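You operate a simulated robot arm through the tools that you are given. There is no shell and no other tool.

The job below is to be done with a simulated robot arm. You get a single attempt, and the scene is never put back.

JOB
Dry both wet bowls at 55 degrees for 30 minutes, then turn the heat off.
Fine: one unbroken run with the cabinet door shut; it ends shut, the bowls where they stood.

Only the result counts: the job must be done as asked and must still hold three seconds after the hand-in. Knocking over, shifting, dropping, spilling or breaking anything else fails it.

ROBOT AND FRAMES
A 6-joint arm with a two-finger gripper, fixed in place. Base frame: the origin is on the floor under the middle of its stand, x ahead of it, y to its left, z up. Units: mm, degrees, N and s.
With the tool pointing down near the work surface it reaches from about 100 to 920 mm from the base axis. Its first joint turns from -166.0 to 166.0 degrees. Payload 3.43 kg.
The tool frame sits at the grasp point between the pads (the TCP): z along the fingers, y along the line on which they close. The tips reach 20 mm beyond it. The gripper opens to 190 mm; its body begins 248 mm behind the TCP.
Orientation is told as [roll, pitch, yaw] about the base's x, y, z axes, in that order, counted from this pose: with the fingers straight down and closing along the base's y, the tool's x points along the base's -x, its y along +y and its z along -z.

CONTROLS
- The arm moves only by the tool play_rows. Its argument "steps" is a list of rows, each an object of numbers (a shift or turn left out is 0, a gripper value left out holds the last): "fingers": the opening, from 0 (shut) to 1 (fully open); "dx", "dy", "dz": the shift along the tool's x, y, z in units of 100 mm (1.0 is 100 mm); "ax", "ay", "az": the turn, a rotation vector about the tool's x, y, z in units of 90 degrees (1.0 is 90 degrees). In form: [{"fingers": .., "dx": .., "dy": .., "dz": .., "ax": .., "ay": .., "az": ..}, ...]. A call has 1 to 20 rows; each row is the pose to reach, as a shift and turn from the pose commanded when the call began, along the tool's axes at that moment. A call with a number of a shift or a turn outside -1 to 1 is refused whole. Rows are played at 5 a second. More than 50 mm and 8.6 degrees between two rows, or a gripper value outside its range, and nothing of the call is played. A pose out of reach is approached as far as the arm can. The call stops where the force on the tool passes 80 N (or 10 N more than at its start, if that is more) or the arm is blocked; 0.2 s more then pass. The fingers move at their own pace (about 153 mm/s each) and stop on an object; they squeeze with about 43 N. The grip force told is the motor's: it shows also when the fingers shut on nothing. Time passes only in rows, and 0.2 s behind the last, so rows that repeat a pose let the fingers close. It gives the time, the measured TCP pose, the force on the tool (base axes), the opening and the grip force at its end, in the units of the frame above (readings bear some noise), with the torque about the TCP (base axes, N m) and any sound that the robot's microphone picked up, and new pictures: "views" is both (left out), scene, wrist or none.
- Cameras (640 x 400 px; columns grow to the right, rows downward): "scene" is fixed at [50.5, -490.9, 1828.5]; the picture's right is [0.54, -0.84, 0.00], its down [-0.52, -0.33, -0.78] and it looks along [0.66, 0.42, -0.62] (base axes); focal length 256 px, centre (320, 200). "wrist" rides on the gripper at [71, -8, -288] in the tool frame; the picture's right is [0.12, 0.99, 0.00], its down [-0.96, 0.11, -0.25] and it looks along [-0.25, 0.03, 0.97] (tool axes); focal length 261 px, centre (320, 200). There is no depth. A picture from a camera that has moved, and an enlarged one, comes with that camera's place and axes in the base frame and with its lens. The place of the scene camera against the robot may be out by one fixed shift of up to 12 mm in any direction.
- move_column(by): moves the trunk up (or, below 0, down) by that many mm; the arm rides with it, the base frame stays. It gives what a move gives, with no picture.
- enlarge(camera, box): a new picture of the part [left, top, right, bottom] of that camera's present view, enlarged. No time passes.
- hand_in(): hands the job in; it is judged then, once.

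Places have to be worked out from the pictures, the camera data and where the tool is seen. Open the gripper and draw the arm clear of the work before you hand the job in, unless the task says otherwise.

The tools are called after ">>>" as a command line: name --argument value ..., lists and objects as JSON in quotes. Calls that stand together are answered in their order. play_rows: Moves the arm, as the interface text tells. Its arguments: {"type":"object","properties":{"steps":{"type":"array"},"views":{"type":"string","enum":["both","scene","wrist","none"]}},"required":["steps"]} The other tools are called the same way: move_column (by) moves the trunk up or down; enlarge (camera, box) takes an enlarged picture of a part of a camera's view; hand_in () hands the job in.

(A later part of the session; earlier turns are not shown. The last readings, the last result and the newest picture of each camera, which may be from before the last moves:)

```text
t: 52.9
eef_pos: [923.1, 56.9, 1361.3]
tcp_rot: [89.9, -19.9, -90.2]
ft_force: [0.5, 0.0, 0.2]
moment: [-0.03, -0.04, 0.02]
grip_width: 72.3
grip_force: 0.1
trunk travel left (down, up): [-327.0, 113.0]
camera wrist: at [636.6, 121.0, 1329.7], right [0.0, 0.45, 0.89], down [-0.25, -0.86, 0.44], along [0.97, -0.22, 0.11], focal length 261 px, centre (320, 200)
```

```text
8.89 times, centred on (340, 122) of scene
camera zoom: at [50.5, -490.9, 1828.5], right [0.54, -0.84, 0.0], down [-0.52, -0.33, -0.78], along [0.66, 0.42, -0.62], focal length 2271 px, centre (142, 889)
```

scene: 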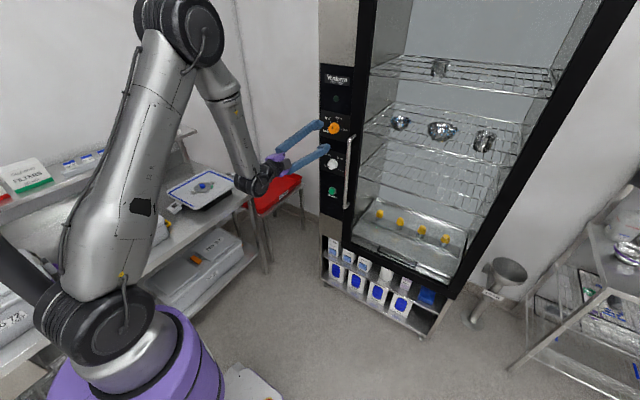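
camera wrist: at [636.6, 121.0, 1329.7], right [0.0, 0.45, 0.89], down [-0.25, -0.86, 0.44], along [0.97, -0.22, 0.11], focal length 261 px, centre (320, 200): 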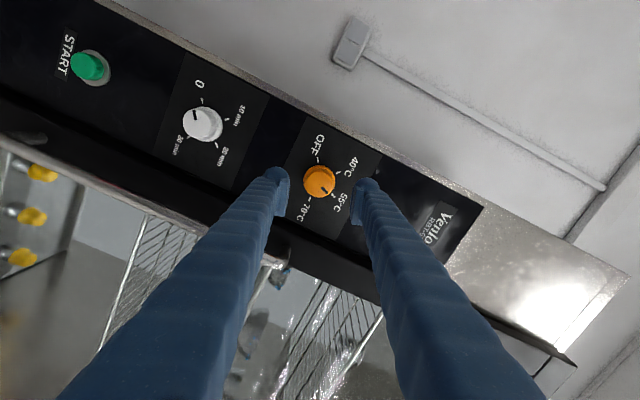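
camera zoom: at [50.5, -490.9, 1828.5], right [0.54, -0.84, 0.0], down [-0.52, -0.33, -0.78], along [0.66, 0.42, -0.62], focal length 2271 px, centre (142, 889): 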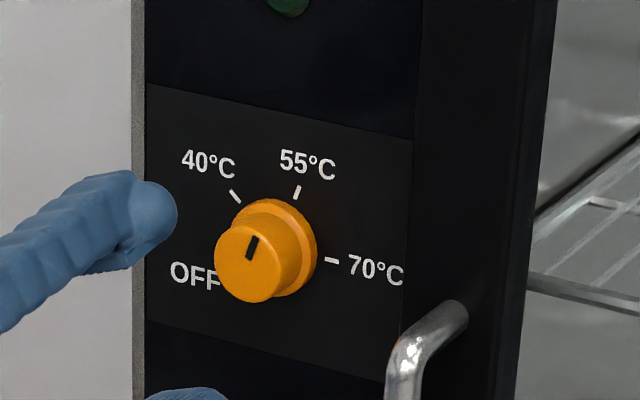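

The pointer sits on the 55 °C mark. The timer centre works out near y≈55, z≈1170, so I lower the trunk 190 mm, and test in free air whether the wrist can turn to +120°.

>>> move_column --by -190

>>> play_rows --steps '[{"az": 0.09}, {"az": 0.18}, {"az": 0.27}, {"az": 0.36}, {"az": 0.45}, {"az": 0.54}, {"az": 0.58}, {"az": 0.58}]' --views "both"

```text
t: 55.0
eef_pos: [924.5, 55.8, 1170.9]
tcp_rot: [90.0, -20.0, -90.2]
ft_force: [0.7, -0.5, -0.7]
moment: [-0.02, 0.05, 0.0]
grip_width: 72.1
grip_force: 0.0
trunk travel left (down, up): [-137.0, 303.0]
```

```text
t: 56.8
eef_pos: [923.6, 57.1, 1170.5]
tcp_rot: [89.9, 32.3, -90.2]
ft_force: [0.2, 0.3, -0.1]
moment: [0.03, 0.01, 0.02]
grip_width: 72.3
grip_force: 0.1
trunk travel left (down, up): [-137.0, 303.0]
camera wrist: at [635.1, 122.0, 1202.5], right [0.0, -0.43, 0.9], down [-0.25, -0.87, -0.42], along [0.97, -0.23, -0.11], focal length 261 px, centre (320, 200)
```

scene: 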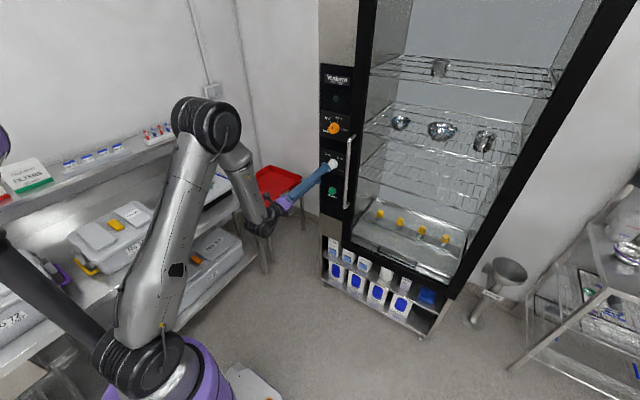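
wrist: 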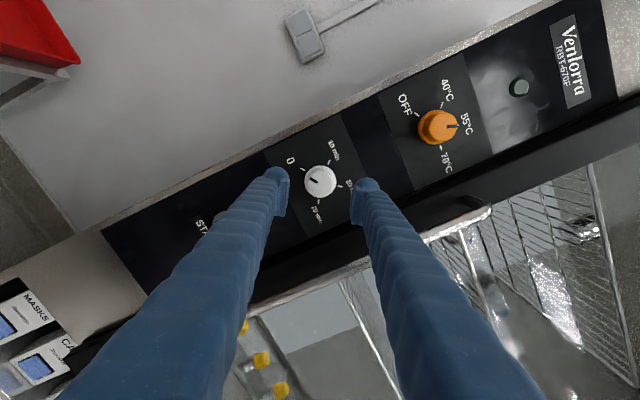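

The wrist turned to +122° without trouble and the timer is centred. Now I turn back in free air to -120°, so the whole 240° can be done in one grip.

>>> play_rows --steps '[{"az": -0.09}, {"az": -0.18}, {"az": -0.27}, {"az": -0.36}, {"az": -0.45}, {"az": -0.54}, {"az": -0.63}, {"az": -0.72}, {"az": -0.81}, {"az": -0.9}, {"az": -0.99}]' --views "none"

>>> play_rows --steps '[{"az": -0.09}, {"az": -0.18}, {"az": -0.27}, {"az": -0.36}, {"az": -0.45}, {"az": -0.54}, {"az": -0.63}, {"az": -0.72}, {"az": -0.81}, {"az": -0.9}, {"az": -0.99}]' --views "none"

>>> play_rows --steps '[{"az": -0.09}, {"az": -0.18}, {"az": -0.27}, {"az": -0.36}, {"az": -0.45}, {"az": -0.54}, {"az": -0.63}, {"az": -0.7}, {"az": -0.7}]' --views "both"

>>> enlarge --camera "wrist" --box '[240, 110, 400, 270]'

```text
t: 59.2
eef_pos: [924.4, 57.0, 1170.1]
tcp_rot: [89.9, -56.9, -90.1]
ft_force: [-0.7, 0.0, -0.6]
moment: [-0.03, 0.02, -0.01]
grip_width: 72.2
grip_force: 0.0
trunk travel left (down, up): [-137.0, 303.0]
```

```text
t: 61.6
eef_pos: [924.5, 56.3, 1170.1]
tcp_rot: [-89.9, -34.0, 89.6]
ft_force: [0.0, 0.9, 0.3]
moment: [0.0, -0.01, 0.01]
grip_width: 72.5
grip_force: 0.1
trunk travel left (down, up): [-137.0, 303.0]
```

```text
t: 63.6
eef_pos: [924.8, 57.4, 1171.4]
tcp_rot: [-89.8, 29.1, 89.8]
ft_force: [0.0, 0.6, 0.1]
moment: [-0.03, 0.02, 0.0]
grip_width: 72.1
grip_force: 0.1
trunk travel left (down, up): [-137.0, 303.0]
camera wrist: at [635.8, 0.3, 1213.7], right [0.0, -0.59, -0.81], down [-0.25, 0.79, -0.57], along [0.97, 0.2, -0.15], focal length 261 px, centre (320, 200)
```

scene: 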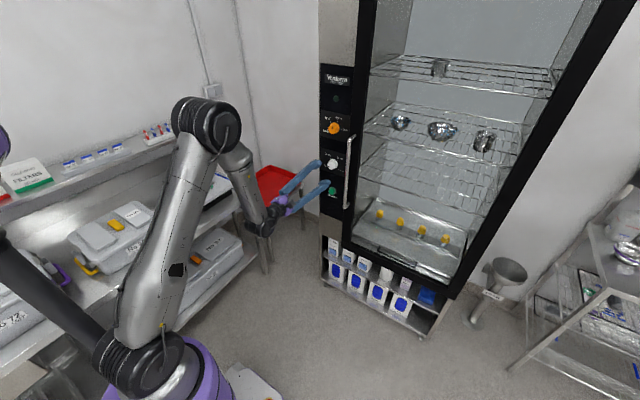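
wrist: 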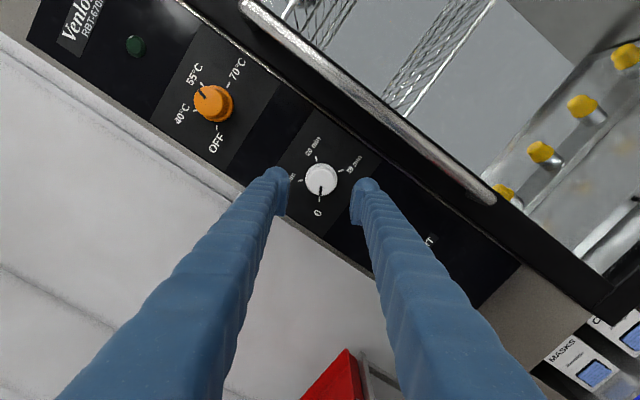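

```text
2.50 times, centred on (320, 190) of wrist
camera zoom: at [635.8, 0.3, 1213.7], right [0.0, -0.59, -0.81], down [-0.25, 0.79, -0.57], along [0.97, 0.2, -0.15], focal length 652 px, centre (320, 225)
```

zoom: 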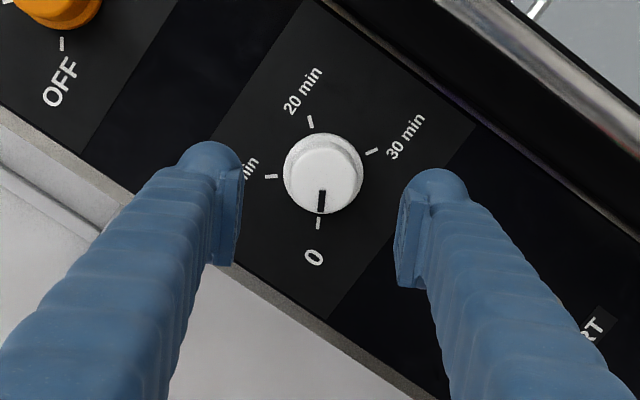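

The tool is at -119°, and the timer knob lies about 2 mm along tool +y from the tool axis. I advance 80 mm with that small correction to straddle the knob.

>>> play_rows --steps '[{"dz": 0.2, "dy": 0.02}, {"dz": 0.4, "dy": 0.02}, {"dz": 0.55, "dy": 0.02}, {"dz": 0.7, "dy": 0.02}, {"dz": 0.8, "dy": 0.02}, {"dz": 0.8, "dy": 0.02}]' --views "both"

>>> enlarge --camera "wrist" --box '[240, 110, 400, 270]'

>>> enlarge --camera "scene" --box '[290, 130, 370, 210]'

```text
t: 65.0
eef_pos: [1005.7, 55.9, 1167.4]
tcp_rot: [-89.8, 28.8, 89.9]
ft_force: [0.0, 0.7, -0.2]
moment: [0.01, 0.03, -0.03]
grip_width: 72.1
grip_force: 0.0
trunk travel left (down, up): [-137.0, 303.0]
camera wrist: at [716.6, -0.6, 1210.0], right [0.0, -0.58, -0.81], down [-0.25, 0.79, -0.57], along [0.97, 0.2, -0.15], focal length 261 px, centre (320, 200)
```

scene: 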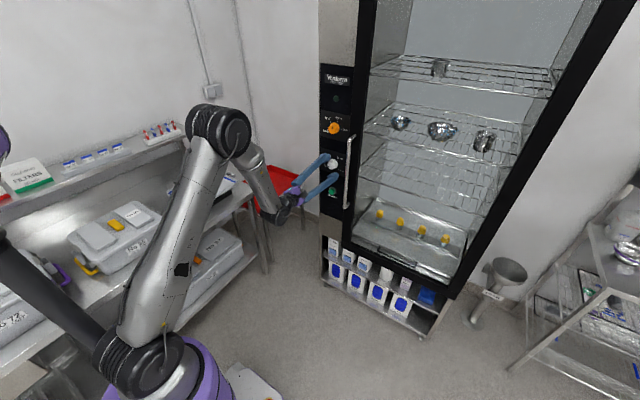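
wrist: 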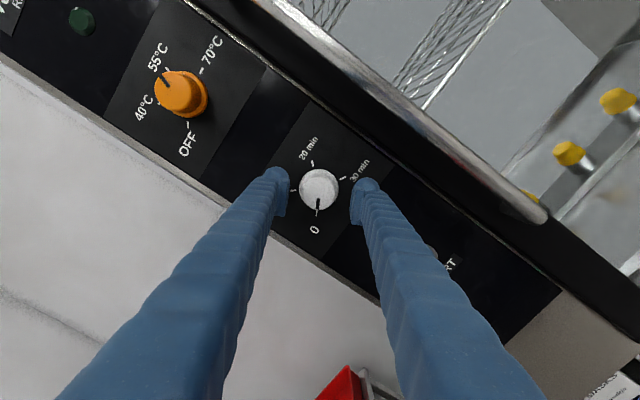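

```text
2.50 times, centred on (320, 190) of wrist
camera zoom: at [716.6, -0.6, 1210.0], right [0.0, -0.58, -0.81], down [-0.25, 0.79, -0.57], along [0.97, 0.2, -0.15], focal length 652 px, centre (320, 225)
```

zoom: 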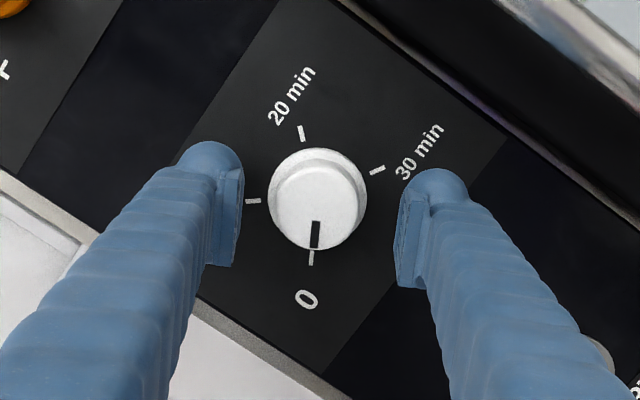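

```text
5.00 times, centred on (330, 170) of scene
camera zoom: at [50.5, -490.9, 1828.5], right [0.54, -0.84, 0.0], down [-0.52, -0.33, -0.78], along [0.66, 0.42, -0.62], focal length 1277 px, centre (270, 350)
```

zoom: 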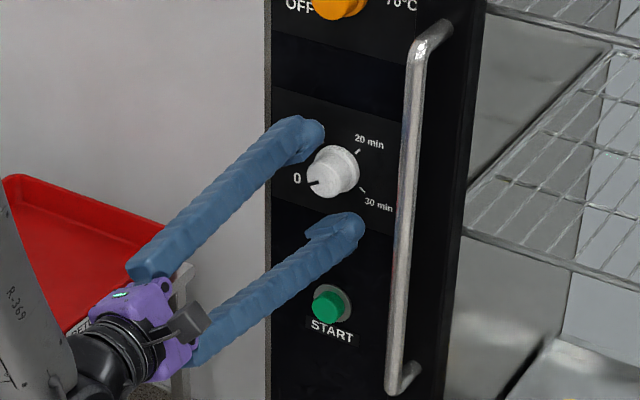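

Centred within about 1 mm. I close on the timer knob and check the grip.

>>> play_rows --steps '[{"fingers": 0.25}, {"fingers": 0.2}, {"fingers": 0.1}, {"fingers": 0.0}, {"fingers": 0.0}]' --views "none"

>>> play_rows --steps '[{"az": 0.08}, {"az": 0.16}, {"az": 0.24}, {"az": 0.32}, {"az": 0.4}, {"az": 0.4}]' --views "wrist"

>>> enlarge --camera "wrist" --box '[240, 110, 400, 270]'

```text
t: 66.2
eef_pos: [1004.9, 56.5, 1168.2]
tcp_rot: [-90.0, 28.8, 89.8]
ft_force: [5.0, 3.7, 8.6]
moment: [-0.02, -0.02, 0.15]
grip_width: 37.3
grip_force: 45.0
trunk travel left (down, up): [-137.0, 303.0]
```

```text
t: 67.6
eef_pos: [1004.6, 56.2, 1170.4]
tcp_rot: [-90.0, -7.1, 89.8]
ft_force: [12.8, 10.7, 14.8]
moment: [-0.02, -0.13, 0.14]
grip_width: 37.6
grip_force: 44.7
trunk travel left (down, up): [-137.0, 303.0]
camera wrist: at [716.3, -13.3, 1170.5], right [0.0, 0.01, -1.0], down [-0.24, 0.97, 0.0], along [0.97, 0.24, 0.0], focal length 261 px, centre (320, 200)
```

wrist: 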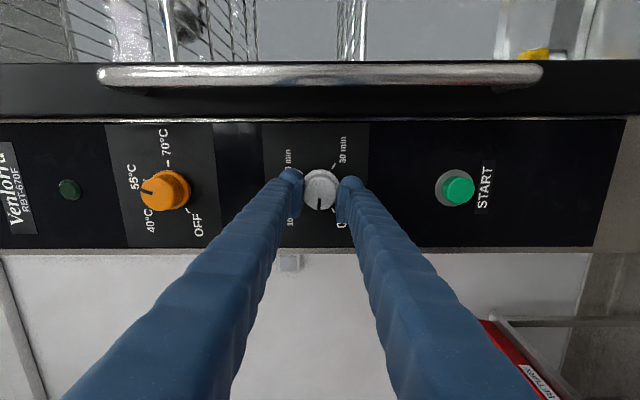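

```text
2.50 times, centred on (320, 190) of wrist
camera zoom: at [716.3, -13.3, 1170.5], right [0.0, 0.01, -1.0], down [-0.24, 0.97, 0.0], along [0.97, 0.24, 0.0], focal length 652 px, centre (320, 225)
```

zoom: 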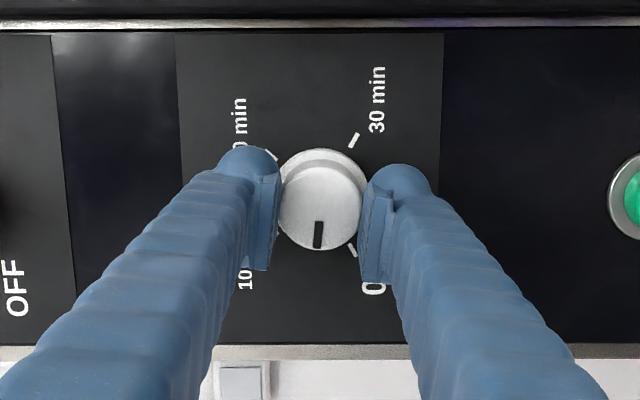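

The timer follows the gripper. I turn on by 89° and check the forces.

>>> play_rows --steps '[{"az": 0.09}, {"az": 0.18}, {"az": 0.27}, {"az": 0.36}, {"az": 0.45}, {"az": 0.54}, {"az": 0.63}, {"az": 0.72}, {"az": 0.81}, {"az": 0.9}, {"az": 0.99}, {"az": 0.99}]' --views "wrist"

>>> enlarge --camera "wrist" --box '[240, 110, 400, 270]'

```text
t: 68.4
eef_pos: [993.1, 54.3, 1175.5]
tcp_rot: [-90.5, -30.8, 89.7]
ft_force: [-54.7, -2.7, 17.7]
moment: [-0.03, 0.21, 0.21]
grip_width: 0.0
grip_force: 34.1
trunk travel left (down, up): [-137.0, 303.0]
stopped in row 4: the force on the tool passed its limit at 127 N (the readings are from after the stop); the commanded pose is now the measured one
camera wrist: at [704.4, -9.4, 1145.4], right [0.01, 0.4, -0.91], down [-0.24, 0.89, 0.39], along [0.97, 0.22, 0.11], focal length 261 px, centre (320, 200)
```

wrist: 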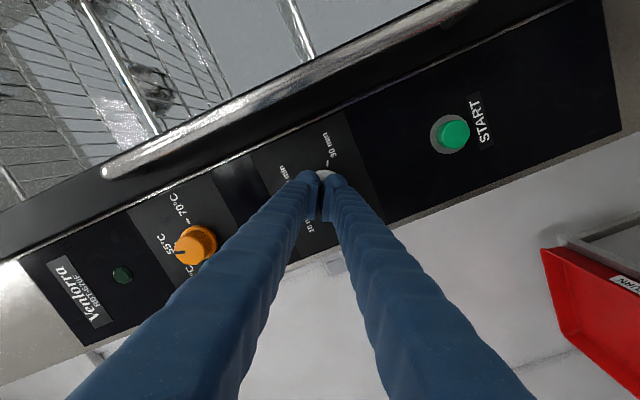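

```text
2.50 times, centred on (320, 190) of wrist
camera zoom: at [704.4, -9.4, 1145.4], right [0.01, 0.4, -0.91], down [-0.24, 0.89, 0.39], along [0.97, 0.22, 0.11], focal length 652 px, centre (320, 225)
```

zoom: 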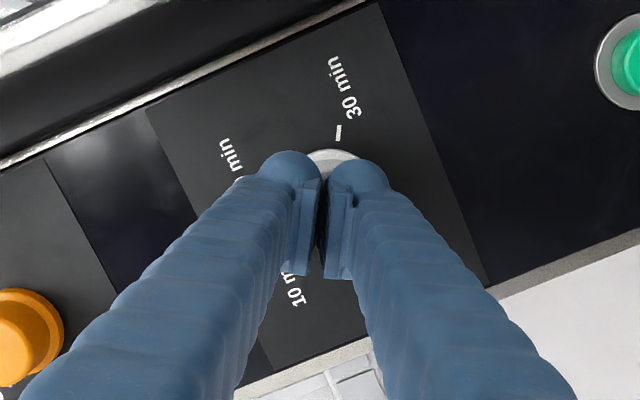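

The fingers slipped off the timer knob (they shut to 0 and a 127 N peak stopped the move). I back straight off 70 mm and look at the timer, knob and surroundings.

>>> play_rows --steps '[{"dz": -0.1}, {"dz": -0.3}, {"dz": -0.5}, {"dz": -0.7}, {"dz": -0.7}]' --views "both"

>>> enlarge --camera "wrist" --box '[240, 90, 400, 250]'

>>> enlarge --camera "scene" --box '[310, 60, 370, 205]'

```text
t: 69.6
eef_pos: [931.3, 52.8, 1166.2]
tcp_rot: [-89.9, -30.8, 89.4]
ft_force: [-0.2, 0.1, 0.1]
moment: [-0.04, 0.04, -0.02]
grip_width: 0.1
grip_force: 34.3
trunk travel left (down, up): [-137.0, 303.0]
camera wrist: at [641.7, -10.6, 1139.8], right [0.0, 0.4, -0.91], down [-0.24, 0.89, 0.39], along [0.97, 0.22, 0.1], focal length 261 px, centre (320, 200)
```

scene: 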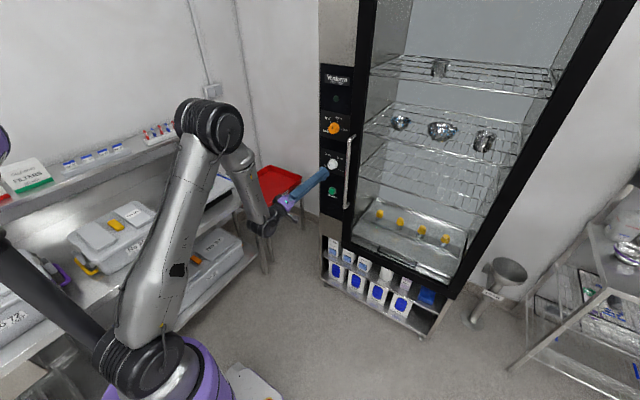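
wrist: 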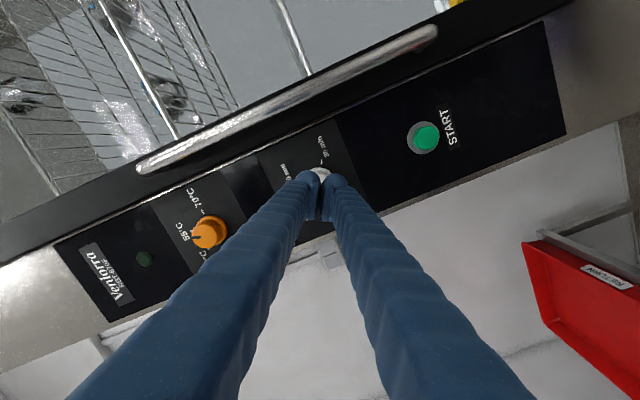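

```text
2.50 times, centred on (320, 170) of wrist
camera zoom: at [641.7, -10.6, 1139.8], right [0.0, 0.4, -0.91], down [-0.24, 0.89, 0.39], along [0.97, 0.22, 0.1], focal length 652 px, centre (320, 275)
```

zoom: 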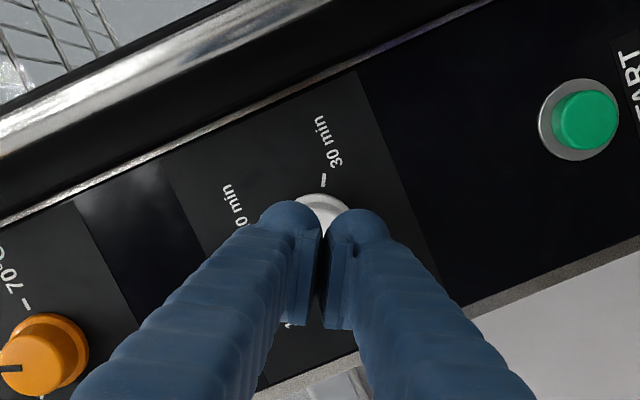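

```text
2.76 times, centred on (340, 132) of scene
camera zoom: at [50.5, -490.9, 1828.5], right [0.54, -0.84, 0.0], down [-0.52, -0.33, -0.78], along [0.66, 0.42, -0.62], focal length 705 px, centre (265, 386)
```

zoom: 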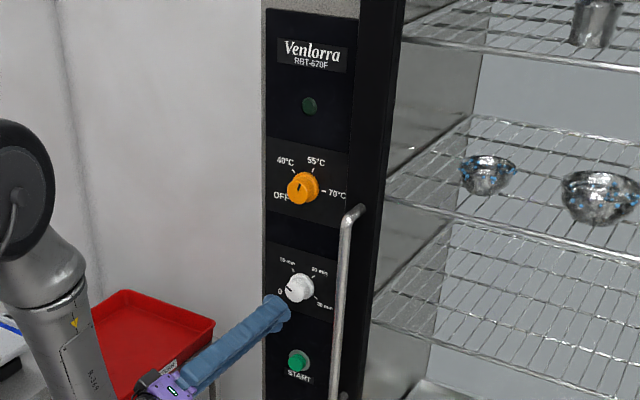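

The panel and knobs look intact. I open the fingers to see the timer's pointer.

>>> play_rows --steps '[{"fingers": 0.38}, {"fingers": 0.38}, {"fingers": 0.38}]' --views "both"

>>> enlarge --camera "wrist" --box '[240, 110, 400, 270]'

>>> enlarge --camera "scene" --box '[310, 140, 370, 200]'

```text
t: 70.4
eef_pos: [931.8, 52.5, 1166.8]
tcp_rot: [-89.8, -30.7, 89.5]
ft_force: [-0.9, 0.0, -0.6]
moment: [0.03, -0.03, -0.02]
grip_width: 72.1
grip_force: 0.0
trunk travel left (down, up): [-137.0, 303.0]
camera wrist: at [642.0, -10.5, 1139.6], right [0.0, 0.4, -0.91], down [-0.24, 0.89, 0.39], along [0.97, 0.22, 0.1], focal length 261 px, centre (320, 200)
```

scene: 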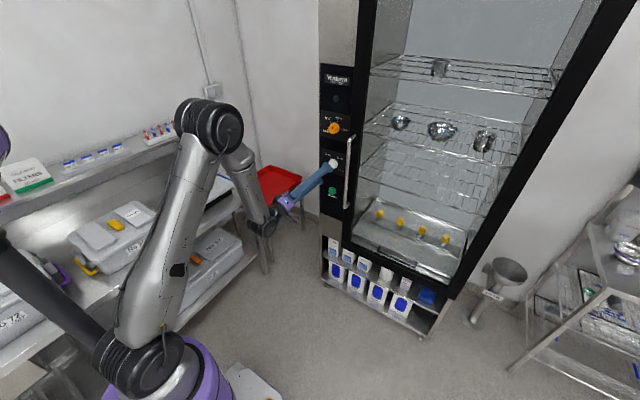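
wrist: 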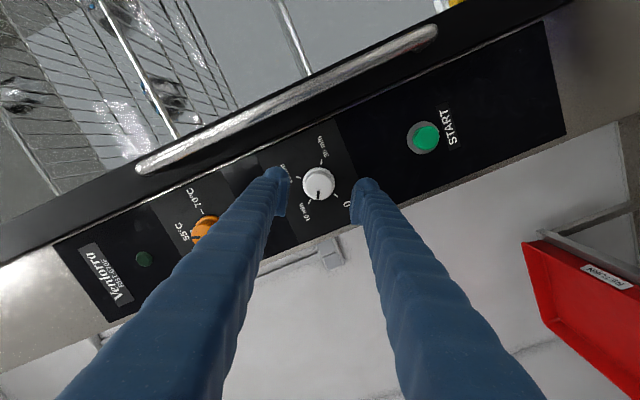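

```text
2.50 times, centred on (320, 190) of wrist
camera zoom: at [642.0, -10.5, 1139.6], right [0.0, 0.4, -0.91], down [-0.24, 0.89, 0.39], along [0.97, 0.22, 0.1], focal length 652 px, centre (320, 225)
```

zoom: 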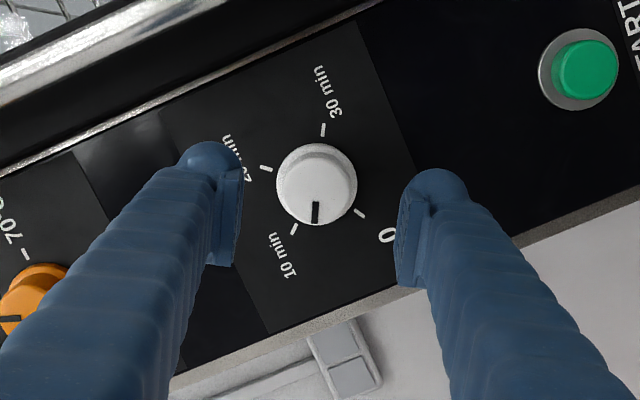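

```text
6.67 times, centred on (340, 170) of scene
camera zoom: at [50.5, -490.9, 1828.5], right [0.54, -0.84, 0.0], down [-0.52, -0.33, -0.78], along [0.66, 0.42, -0.62], focal length 1703 px, centre (187, 400)
```

zoom: 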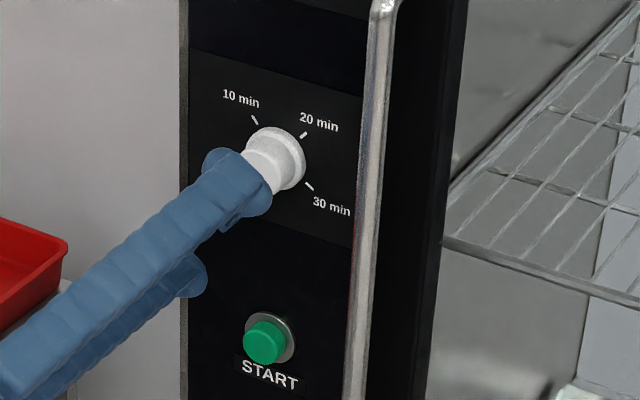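

The timer pointer moved about 58° from 0 before the slip and sits between 0 and 10. My centring estimates put the knob axis near (56.7,1169.7), so I shift the tool by about 5 mm onto it, average the reading and check the picture.

>>> play_rows --steps '[{"dx": -0.05}, {"dx": -0.05}]' --views "none"

>>> play_rows --steps '[{"dz": 0.0}]' --views "none"

>>> play_rows --steps '[{"dz": 0.15}, {"dz": 0.3}, {"dz": 0.45}, {"dz": 0.45}]' --views "wrist"

>>> enlarge --camera "wrist" --box '[270, 140, 370, 240]'

```text
t: 71.0
eef_pos: [930.1, 57.5, 1169.9]
tcp_rot: [-89.8, -30.8, 89.5]
ft_force: [0.1, 1.1, 0.2]
moment: [0.0, -0.02, 0.0]
grip_width: 72.4
grip_force: 0.1
trunk travel left (down, up): [-137.0, 303.0]
```

```text
t: 71.4
eef_pos: [929.8, 58.3, 1169.0]
tcp_rot: [-89.8, -30.7, 89.4]
ft_force: [0.1, 0.1, -0.2]
moment: [0.01, -0.01, 0.01]
grip_width: 72.4
grip_force: 0.1
trunk travel left (down, up): [-137.0, 303.0]
```

```text
t: 72.4
eef_pos: [975.0, 58.2, 1170.6]
tcp_rot: [-89.9, -30.7, 89.3]
ft_force: [0.2, -0.6, 0.2]
moment: [-0.03, -0.03, -0.02]
grip_width: 72.1
grip_force: 0.0
trunk travel left (down, up): [-137.0, 303.0]
camera wrist: at [687.1, -5.1, 1143.3], right [0.0, 0.4, -0.91], down [-0.24, 0.89, 0.39], along [0.97, 0.22, 0.1], focal length 261 px, centre (320, 200)
```

wrist: 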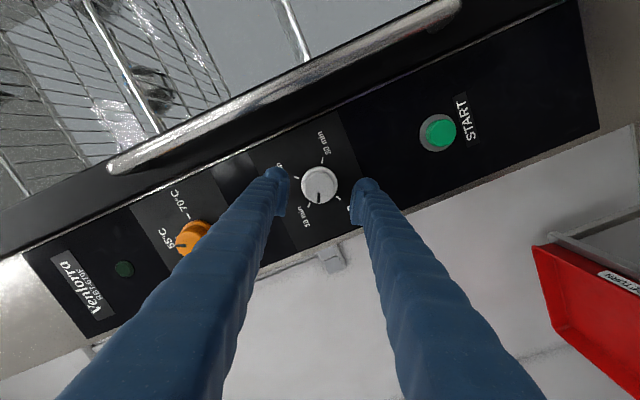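

```text
4.00 times, centred on (320, 190) of wrist
camera zoom: at [687.1, -5.1, 1143.3], right [0.0, 0.4, -0.91], down [-0.24, 0.89, 0.39], along [0.97, 0.22, 0.1], focal length 1043 px, centre (320, 240)
```

zoom: 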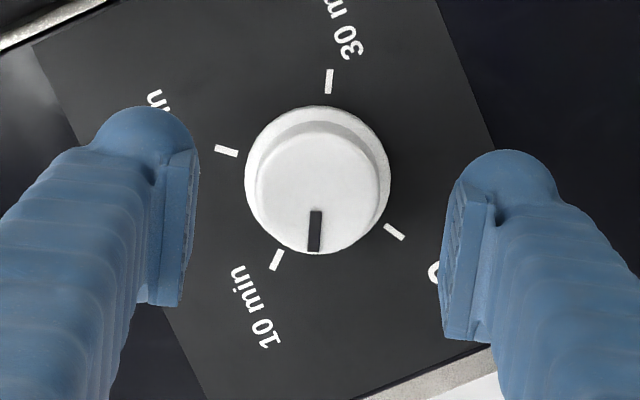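

The knob is centred on the tool axis to within half a millimetre, but its face lies nearer x≈1022, so the earlier grip was only a few millimetres deep. I go in deeper this time, to TCP x≈1014, then close.

>>> play_rows --steps '[{"dz": 0.12}, {"dz": 0.24}, {"dz": 0.32}, {"dz": 0.39}, {"dz": 0.39}]' --views "none"

>>> play_rows --steps '[{"fingers": 0.25}, {"fingers": 0.2}, {"fingers": 0.1}, {"fingers": 0.0}, {"fingers": 0.0}]' --views "both"

>>> enlarge --camera "scene" --box '[310, 140, 370, 200]'

>>> enlarge --camera "wrist" --box '[270, 140, 370, 240]'

```text
t: 73.6
eef_pos: [1014.1, 58.5, 1170.0]
tcp_rot: [-89.7, -30.8, 89.4]
ft_force: [0.6, -1.4, 1.0]
moment: [-0.01, -0.03, -0.02]
grip_width: 72.1
grip_force: 0.0
trunk travel left (down, up): [-137.0, 303.0]
```

```text
t: 74.8
eef_pos: [1015.1, 57.6, 1171.1]
tcp_rot: [-90.0, -30.7, 89.5]
ft_force: [5.9, -5.6, 12.9]
moment: [-0.03, -0.05, -0.17]
grip_width: 39.0
grip_force: 45.1
trunk travel left (down, up): [-137.0, 303.0]
camera wrist: at [726.0, -5.5, 1143.6], right [0.0, 0.4, -0.91], down [-0.24, 0.89, 0.39], along [0.97, 0.22, 0.1], focal length 261 px, centre (320, 200)
```

scene: 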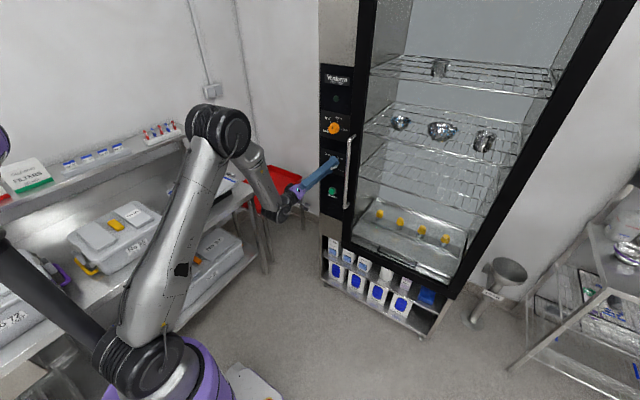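
wrist: 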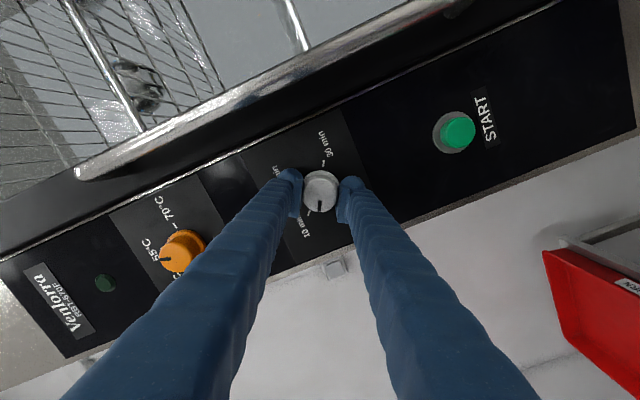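

```text
6.67 times, centred on (340, 170) of scene
camera zoom: at [50.5, -490.9, 1828.5], right [0.54, -0.84, 0.0], down [-0.52, -0.33, -0.78], along [0.66, 0.42, -0.62], focal length 1703 px, centre (187, 400)
```

zoom: 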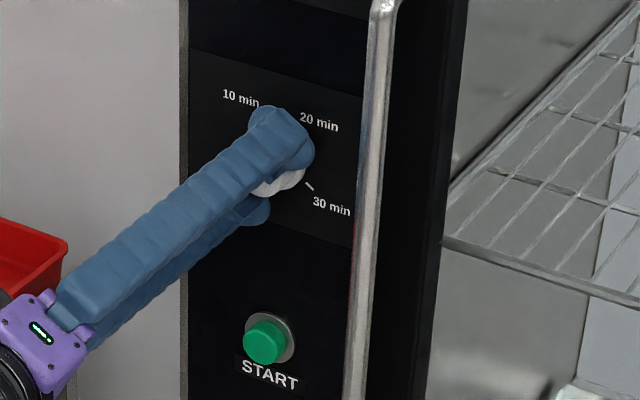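

```text
4.00 times, centred on (320, 190) of wrist
camera zoom: at [726.0, -5.5, 1143.6], right [0.0, 0.4, -0.91], down [-0.24, 0.89, 0.39], along [0.97, 0.22, 0.1], focal length 1043 px, centre (320, 240)
```

zoom: 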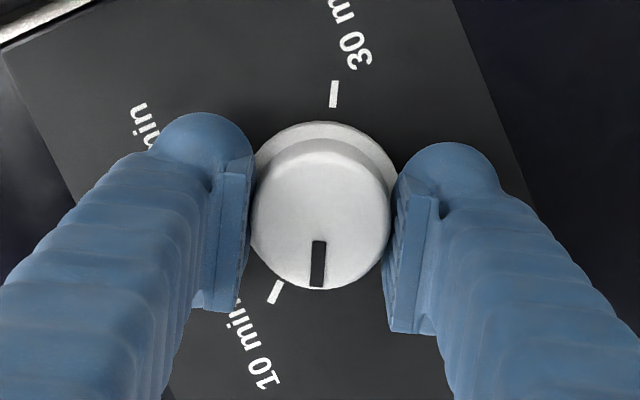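

The grip is deeper now (39.0 mm wide, on the tapered body). I trim 1 mm along tool -y to relieve the side force, then turn 45°.

>>> play_rows --steps '[{"dy": -0.01}, {"dy": -0.01, "az": 0.08}, {"dy": -0.01, "az": 0.16}, {"dy": -0.01, "az": 0.24}, {"dy": -0.01, "az": 0.32}, {"dy": -0.01, "az": 0.4}, {"dy": -0.01, "az": 0.48}, {"dy": -0.01, "az": 0.5}, {"dy": -0.01, "az": 0.5}]' --views "wrist"

>>> enlarge --camera "wrist" --box '[240, 110, 400, 270]'

```text
t: 76.8
eef_pos: [1014.0, 55.1, 1173.1]
tcp_rot: [-90.2, -75.8, 89.6]
ft_force: [18.7, -10.4, 25.8]
moment: [-0.04, -0.25, 0.09]
grip_width: 39.1
grip_force: 45.1
trunk travel left (down, up): [-137.0, 303.0]
camera wrist: at [726.0, 32.1, 1106.9], right [0.01, 0.93, -0.36], down [-0.24, 0.35, 0.9], along [0.97, 0.08, 0.23], focal length 261 px, centre (320, 200)
```

wrist: 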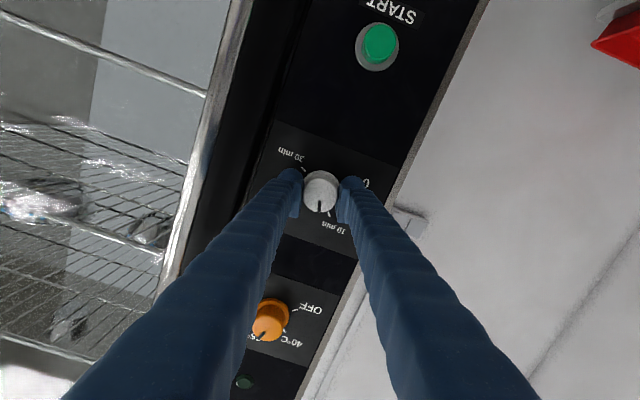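

```text
2.50 times, centred on (320, 190) of wrist
camera zoom: at [726.0, 32.1, 1106.9], right [0.01, 0.93, -0.36], down [-0.24, 0.35, 0.9], along [0.97, 0.08, 0.23], focal length 652 px, centre (320, 225)
```

zoom: 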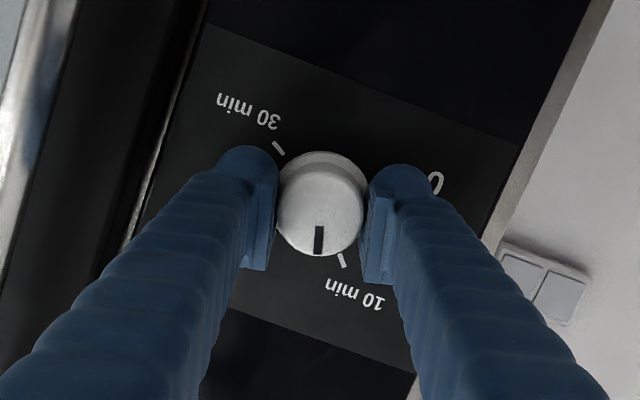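

The side force is growing because the knob axis lies about 3 mm off the tool axis, at roughly (54.8,1169.8). I release, read the free pose and re-centre before the next part of the turn.

>>> play_rows --steps '[{"fingers": 0.38}, {"fingers": 0.38}, {"fingers": 0.38}]' --views "wrist"

>>> play_rows --steps '[{"dz": 0.0}]' --views "none"

>>> enlarge --camera "wrist" --box '[240, 110, 400, 270]'

```text
t: 77.6
eef_pos: [1014.0, 56.4, 1169.5]
tcp_rot: [-89.3, -75.8, 88.7]
ft_force: [-0.7, 0.5, 0.9]
moment: [0.01, 0.0, 0.01]
grip_width: 72.1
grip_force: 0.1
trunk travel left (down, up): [-137.0, 303.0]
camera wrist: at [725.7, 33.2, 1105.3], right [0.01, 0.93, -0.36], down [-0.24, 0.35, 0.9], along [0.97, 0.08, 0.23], focal length 261 px, centre (320, 200)
```

wrist: 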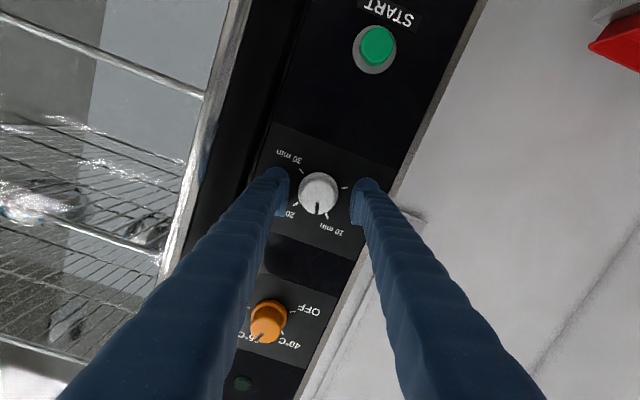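

```text
t: 78.0
eef_pos: [1015.2, 56.9, 1169.3]
tcp_rot: [-89.2, -75.7, 88.9]
ft_force: [-0.2, -0.1, 0.4]
moment: [-0.03, 0.02, 0.01]
grip_width: 72.2
grip_force: 0.1
trunk travel left (down, up): [-137.0, 303.0]
```

```text
2.50 times, centred on (320, 190) of wrist
camera zoom: at [725.9, 33.1, 1105.6], right [0.01, 0.93, -0.36], down [-0.24, 0.35, 0.9], along [0.97, 0.08, 0.23], focal length 652 px, centre (320, 225)
```

zoom: 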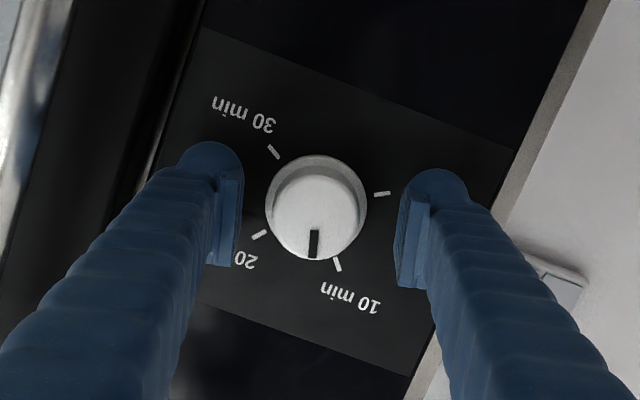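

Released, the pointer stands about 24° past 10 min, so 137° remain. I shift the tool onto the corrected axis (54.1,1169.0) and turn the open fingers back 45° for a fresh grip.

>>> play_rows --steps '[{"dx": 0.01, "dy": -0.023}, {"dx": 0.01, "dy": -0.023, "az": -0.08}, {"dx": 0.01, "dy": -0.023, "az": -0.16}, {"dx": 0.01, "dy": -0.023, "az": -0.24}, {"dx": 0.01, "dy": -0.023, "az": -0.32}, {"dx": 0.01, "dy": -0.023, "az": -0.4}, {"dx": 0.01, "dy": -0.023, "az": -0.48}, {"dx": 0.01, "dy": -0.023, "az": -0.5}, {"dx": 0.01, "dy": -0.023, "az": -0.5}]' --views "wrist"

>>> play_rows --steps '[{"dz": 0.0}]' --views "none"

```text
t: 80.0
eef_pos: [1014.8, 55.3, 1168.2]
tcp_rot: [-89.8, -30.6, 89.4]
ft_force: [-0.8, 0.1, -0.7]
moment: [0.01, 0.03, -0.02]
grip_width: 72.3
grip_force: 0.0
trunk travel left (down, up): [-137.0, 303.0]
camera wrist: at [726.1, -8.0, 1142.2], right [0.0, 0.4, -0.92], down [-0.24, 0.89, 0.39], along [0.97, 0.22, 0.1], focal length 261 px, centre (320, 200)
```

wrist: 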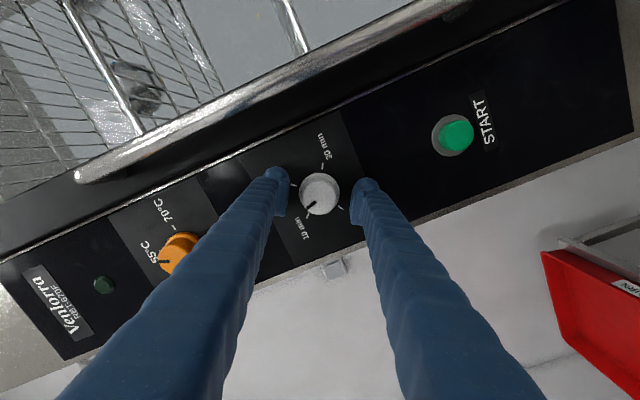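

```text
t: 80.4
eef_pos: [1015.4, 55.0, 1168.8]
tcp_rot: [-89.8, -30.6, 89.3]
ft_force: [0.1, 0.3, 0.2]
moment: [0.0, 0.02, -0.04]
grip_width: 72.2
grip_force: 0.1
trunk travel left (down, up): [-137.0, 303.0]
```

The free pose averages (55.1,1168.5), close to the axis. I grip again and turn 68°, watching the side force.

>>> play_rows --steps '[{"fingers": 0.25}, {"fingers": 0.2}, {"fingers": 0.1}, {"fingers": 0.0}, {"fingers": 0.0}]' --views "none"

>>> play_rows --steps '[{"az": 0.08}, {"az": 0.16}, {"az": 0.24}, {"az": 0.32}, {"az": 0.4}, {"az": 0.4}]' --views "wrist"

```text
t: 81.6
eef_pos: [1015.1, 54.7, 1168.9]
tcp_rot: [-89.9, -30.7, 89.4]
ft_force: [3.8, -3.0, 5.2]
moment: [0.02, 0.0, -0.01]
grip_width: 39.1
grip_force: 44.8
trunk travel left (down, up): [-137.0, 303.0]
```

```text
t: 83.0
eef_pos: [1016.0, 55.1, 1169.4]
tcp_rot: [-89.7, -66.7, 89.3]
ft_force: [8.6, -0.8, 5.6]
moment: [0.02, -0.09, 0.0]
grip_width: 39.4
grip_force: 44.8
trunk travel left (down, up): [-137.0, 303.0]
camera wrist: at [726.3, 21.0, 1109.7], right [0.01, 0.87, -0.5], down [-0.24, 0.49, 0.84], along [0.97, 0.12, 0.21], focal length 261 px, centre (320, 200)
```

wrist: 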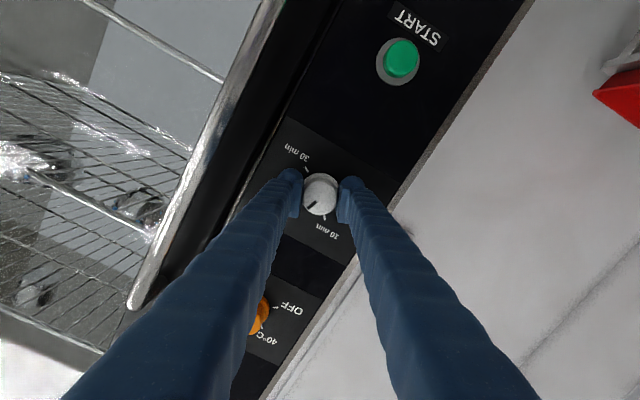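

The forces stay small now that it is centred. I continue by 54°.

>>> play_rows --steps '[{"az": 0.08}, {"az": 0.16}, {"az": 0.24}, {"az": 0.32}, {"az": 0.4}, {"az": 0.48}, {"az": 0.56}, {"az": 0.6}, {"az": 0.6}]' --views "wrist"

>>> enlarge --camera "wrist" --box '[240, 110, 400, 270]'

```text
t: 85.0
eef_pos: [1014.1, 55.1, 1169.5]
tcp_rot: [89.7, -59.3, -90.3]
ft_force: [8.9, -2.1, 5.6]
moment: [0.01, -0.07, 0.0]
grip_width: 39.3
grip_force: 44.5
trunk travel left (down, up): [-137.0, 303.0]
camera wrist: at [726.6, 85.6, 1106.3], right [0.01, 0.91, 0.41], down [-0.25, -0.39, 0.89], along [0.97, -0.11, 0.22], focal length 261 px, centre (320, 200)
```

wrist: 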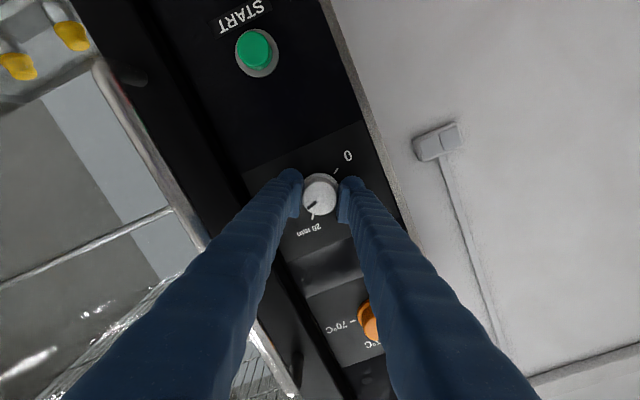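

```text
2.50 times, centred on (320, 190) of wrist
camera zoom: at [726.6, 85.6, 1106.3], right [0.01, 0.91, 0.41], down [-0.25, -0.39, 0.89], along [0.97, -0.11, 0.22], focal length 652 px, centre (320, 225)
```

zoom: 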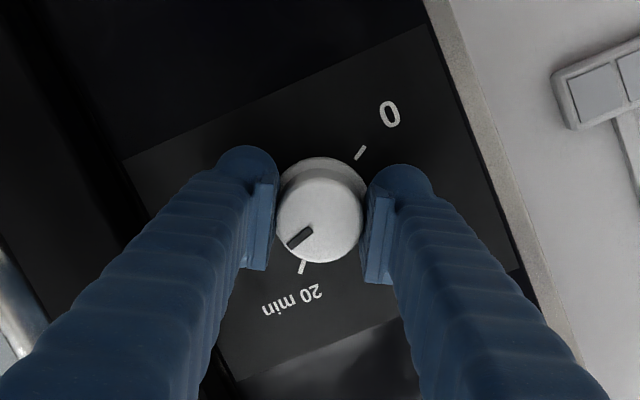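

The pointer is now past 20 min with light forces. I turn the last 47° to 30 min.

>>> play_rows --steps '[{"az": 0.08}, {"az": 0.16}, {"az": 0.24}, {"az": 0.32}, {"az": 0.4}, {"az": 0.46}, {"az": 0.52}, {"az": 0.52}]' --views "wrist"

>>> enlarge --camera "wrist" --box '[240, 110, 400, 270]'

```text
t: 86.8
eef_pos: [1014.1, 55.3, 1169.1]
tcp_rot: [89.7, -12.4, -90.4]
ft_force: [2.3, 5.2, 1.1]
moment: [0.0, -0.06, 0.04]
grip_width: 39.3
grip_force: 44.7
trunk travel left (down, up): [-137.0, 303.0]
camera wrist: at [726.9, 123.9, 1148.0], right [0.01, 0.33, 0.94], down [-0.25, -0.91, 0.32], along [0.97, -0.24, 0.08], focal length 261 px, centre (320, 200)
```

wrist: 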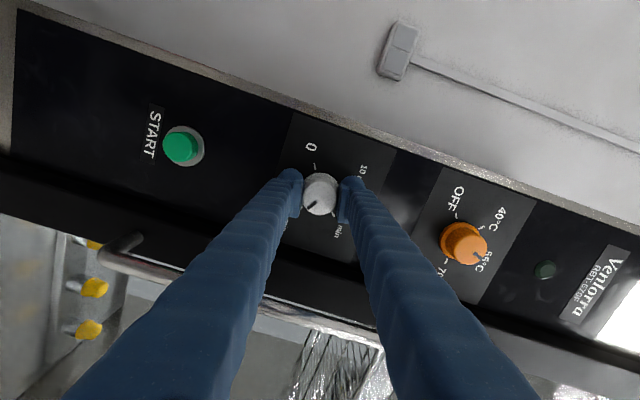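

```text
2.50 times, centred on (320, 190) of wrist
camera zoom: at [726.9, 123.9, 1148.0], right [0.01, 0.33, 0.94], down [-0.25, -0.91, 0.32], along [0.97, -0.24, 0.08], focal length 652 px, centre (320, 225)
```

zoom: 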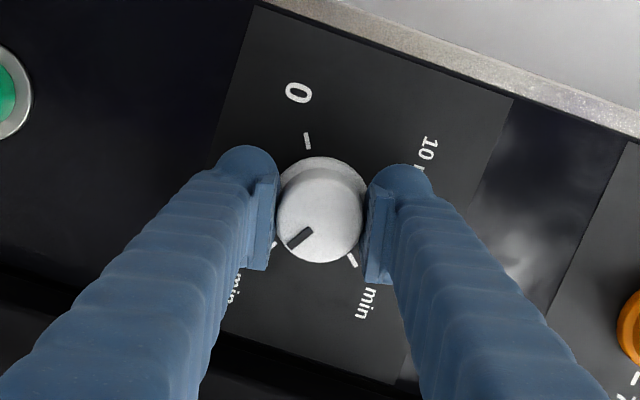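

The pointer appears near the 30 mark. I open, back off 80 mm and check it.

>>> play_rows --steps '[{"fingers": 0.38}, {"fingers": 0.38}, {"fingers": 0.38}, {"dz": -0.2}, {"dz": -0.5}, {"dz": -0.8}, {"dz": -0.8}]' --views "both"

>>> enlarge --camera "wrist" --box '[270, 130, 370, 230]'

>>> enlarge --camera "scene" --box '[310, 140, 370, 200]'

>>> enlarge --camera "scene" --box '[310, 95, 370, 155]'

```text
t: 88.4
eef_pos: [933.0, 54.6, 1169.2]
tcp_rot: [89.9, -12.4, -90.5]
ft_force: [0.0, -0.5, 0.0]
moment: [0.05, 0.01, -0.01]
grip_width: 72.1
grip_force: 0.1
trunk travel left (down, up): [-137.0, 303.0]
camera wrist: at [645.8, 122.3, 1147.6], right [0.01, 0.33, 0.94], down [-0.25, -0.91, 0.32], along [0.97, -0.24, 0.08], focal length 261 px, centre (320, 200)
```

scene: 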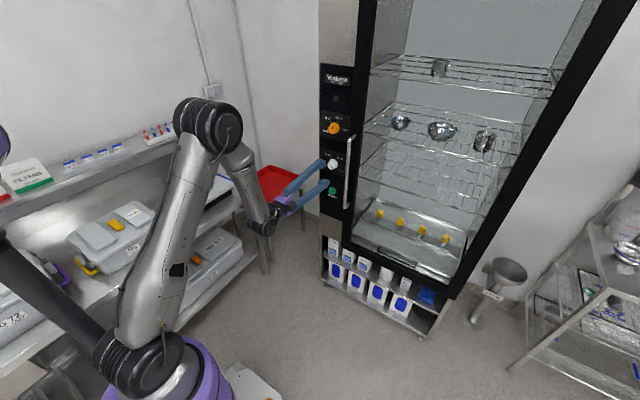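
wrist: 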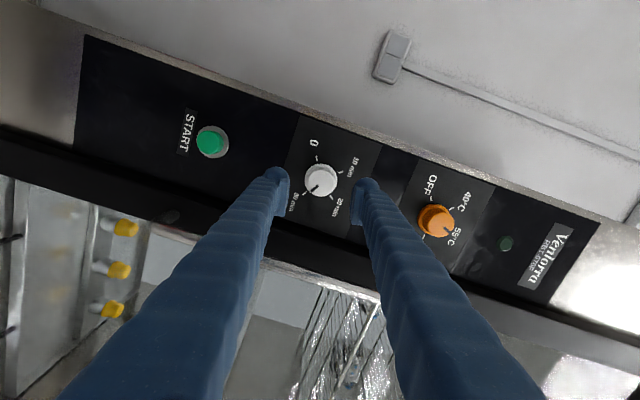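

```text
4.00 times, centred on (320, 180) of wrist
camera zoom: at [645.8, 122.3, 1147.6], right [0.01, 0.33, 0.94], down [-0.25, -0.91, 0.32], along [0.97, -0.24, 0.08], focal length 1043 px, centre (320, 280)
```

zoom: 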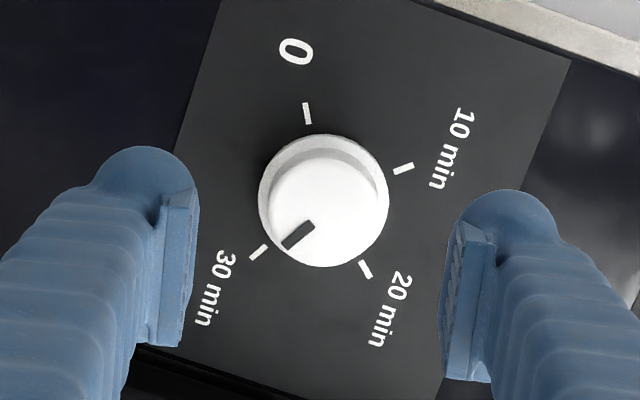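

```text
6.67 times, centred on (340, 170) of scene
camera zoom: at [50.5, -490.9, 1828.5], right [0.54, -0.84, 0.0], down [-0.52, -0.33, -0.78], along [0.66, 0.42, -0.62], focal length 1703 px, centre (187, 400)
```

zoom: 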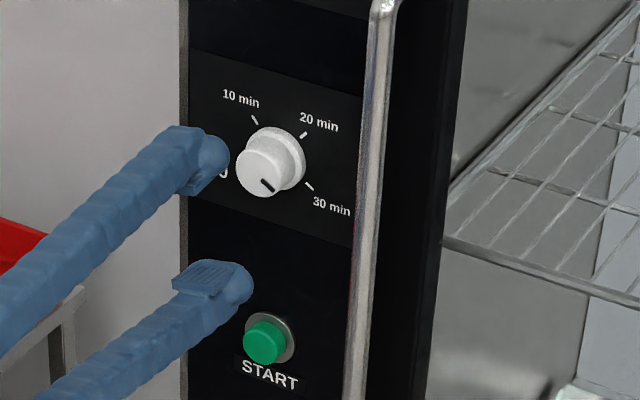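

```text
6.67 times, centred on (340, 125) of scene
camera zoom: at [50.5, -490.9, 1828.5], right [0.54, -0.84, 0.0], down [-0.52, -0.33, -0.78], along [0.66, 0.42, -0.62], focal length 1703 px, centre (187, 700)
```

zoom: 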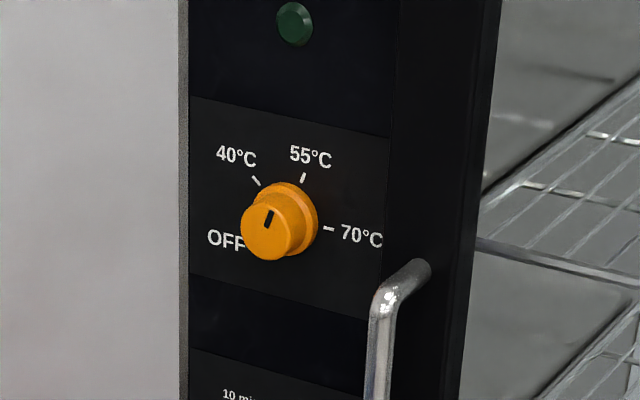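

The timer seems to point at 30 and the heat at 55. I magnify both to check the pointers carefully.

>>> enlarge --camera "scene" --box '[328, 150, 352, 174]'

>>> enlarge --camera "wrist" --box '[295, 155, 345, 205]'

>>> enlarge --camera "wrist" --box '[405, 180, 475, 250]'

```text
16.00 times, centred on (340, 162) of scene
camera zoom: at [50.5, -490.9, 1828.5], right [0.54, -0.84, 0.0], down [-0.52, -0.33, -0.78], along [0.66, 0.42, -0.62], focal length 4087 px, centre (0, 808)
```

zoom: 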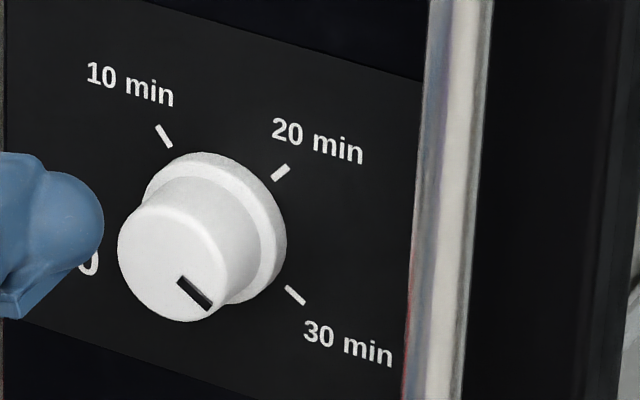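

```text
8.00 times, centred on (320, 180) of wrist
camera zoom: at [645.8, 122.3, 1147.6], right [0.01, 0.33, 0.94], down [-0.25, -0.91, 0.32], along [0.97, -0.24, 0.08], focal length 2085 px, centre (320, 360)
```

zoom: 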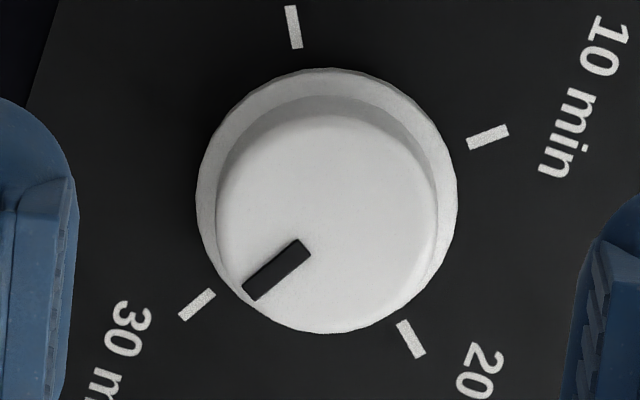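

```text
5.71 times, centred on (440, 215) of wrist
camera zoom: at [645.8, 122.3, 1147.6], right [0.01, 0.33, 0.94], down [-0.25, -0.91, 0.32], along [0.97, -0.24, 0.08], focal length 1489 px, centre (-366, 114)
```

zoom: 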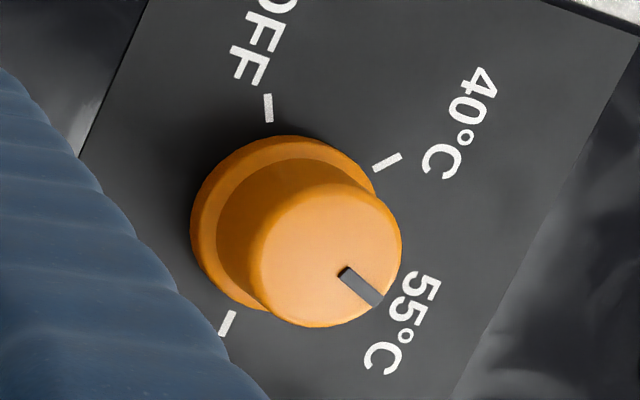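

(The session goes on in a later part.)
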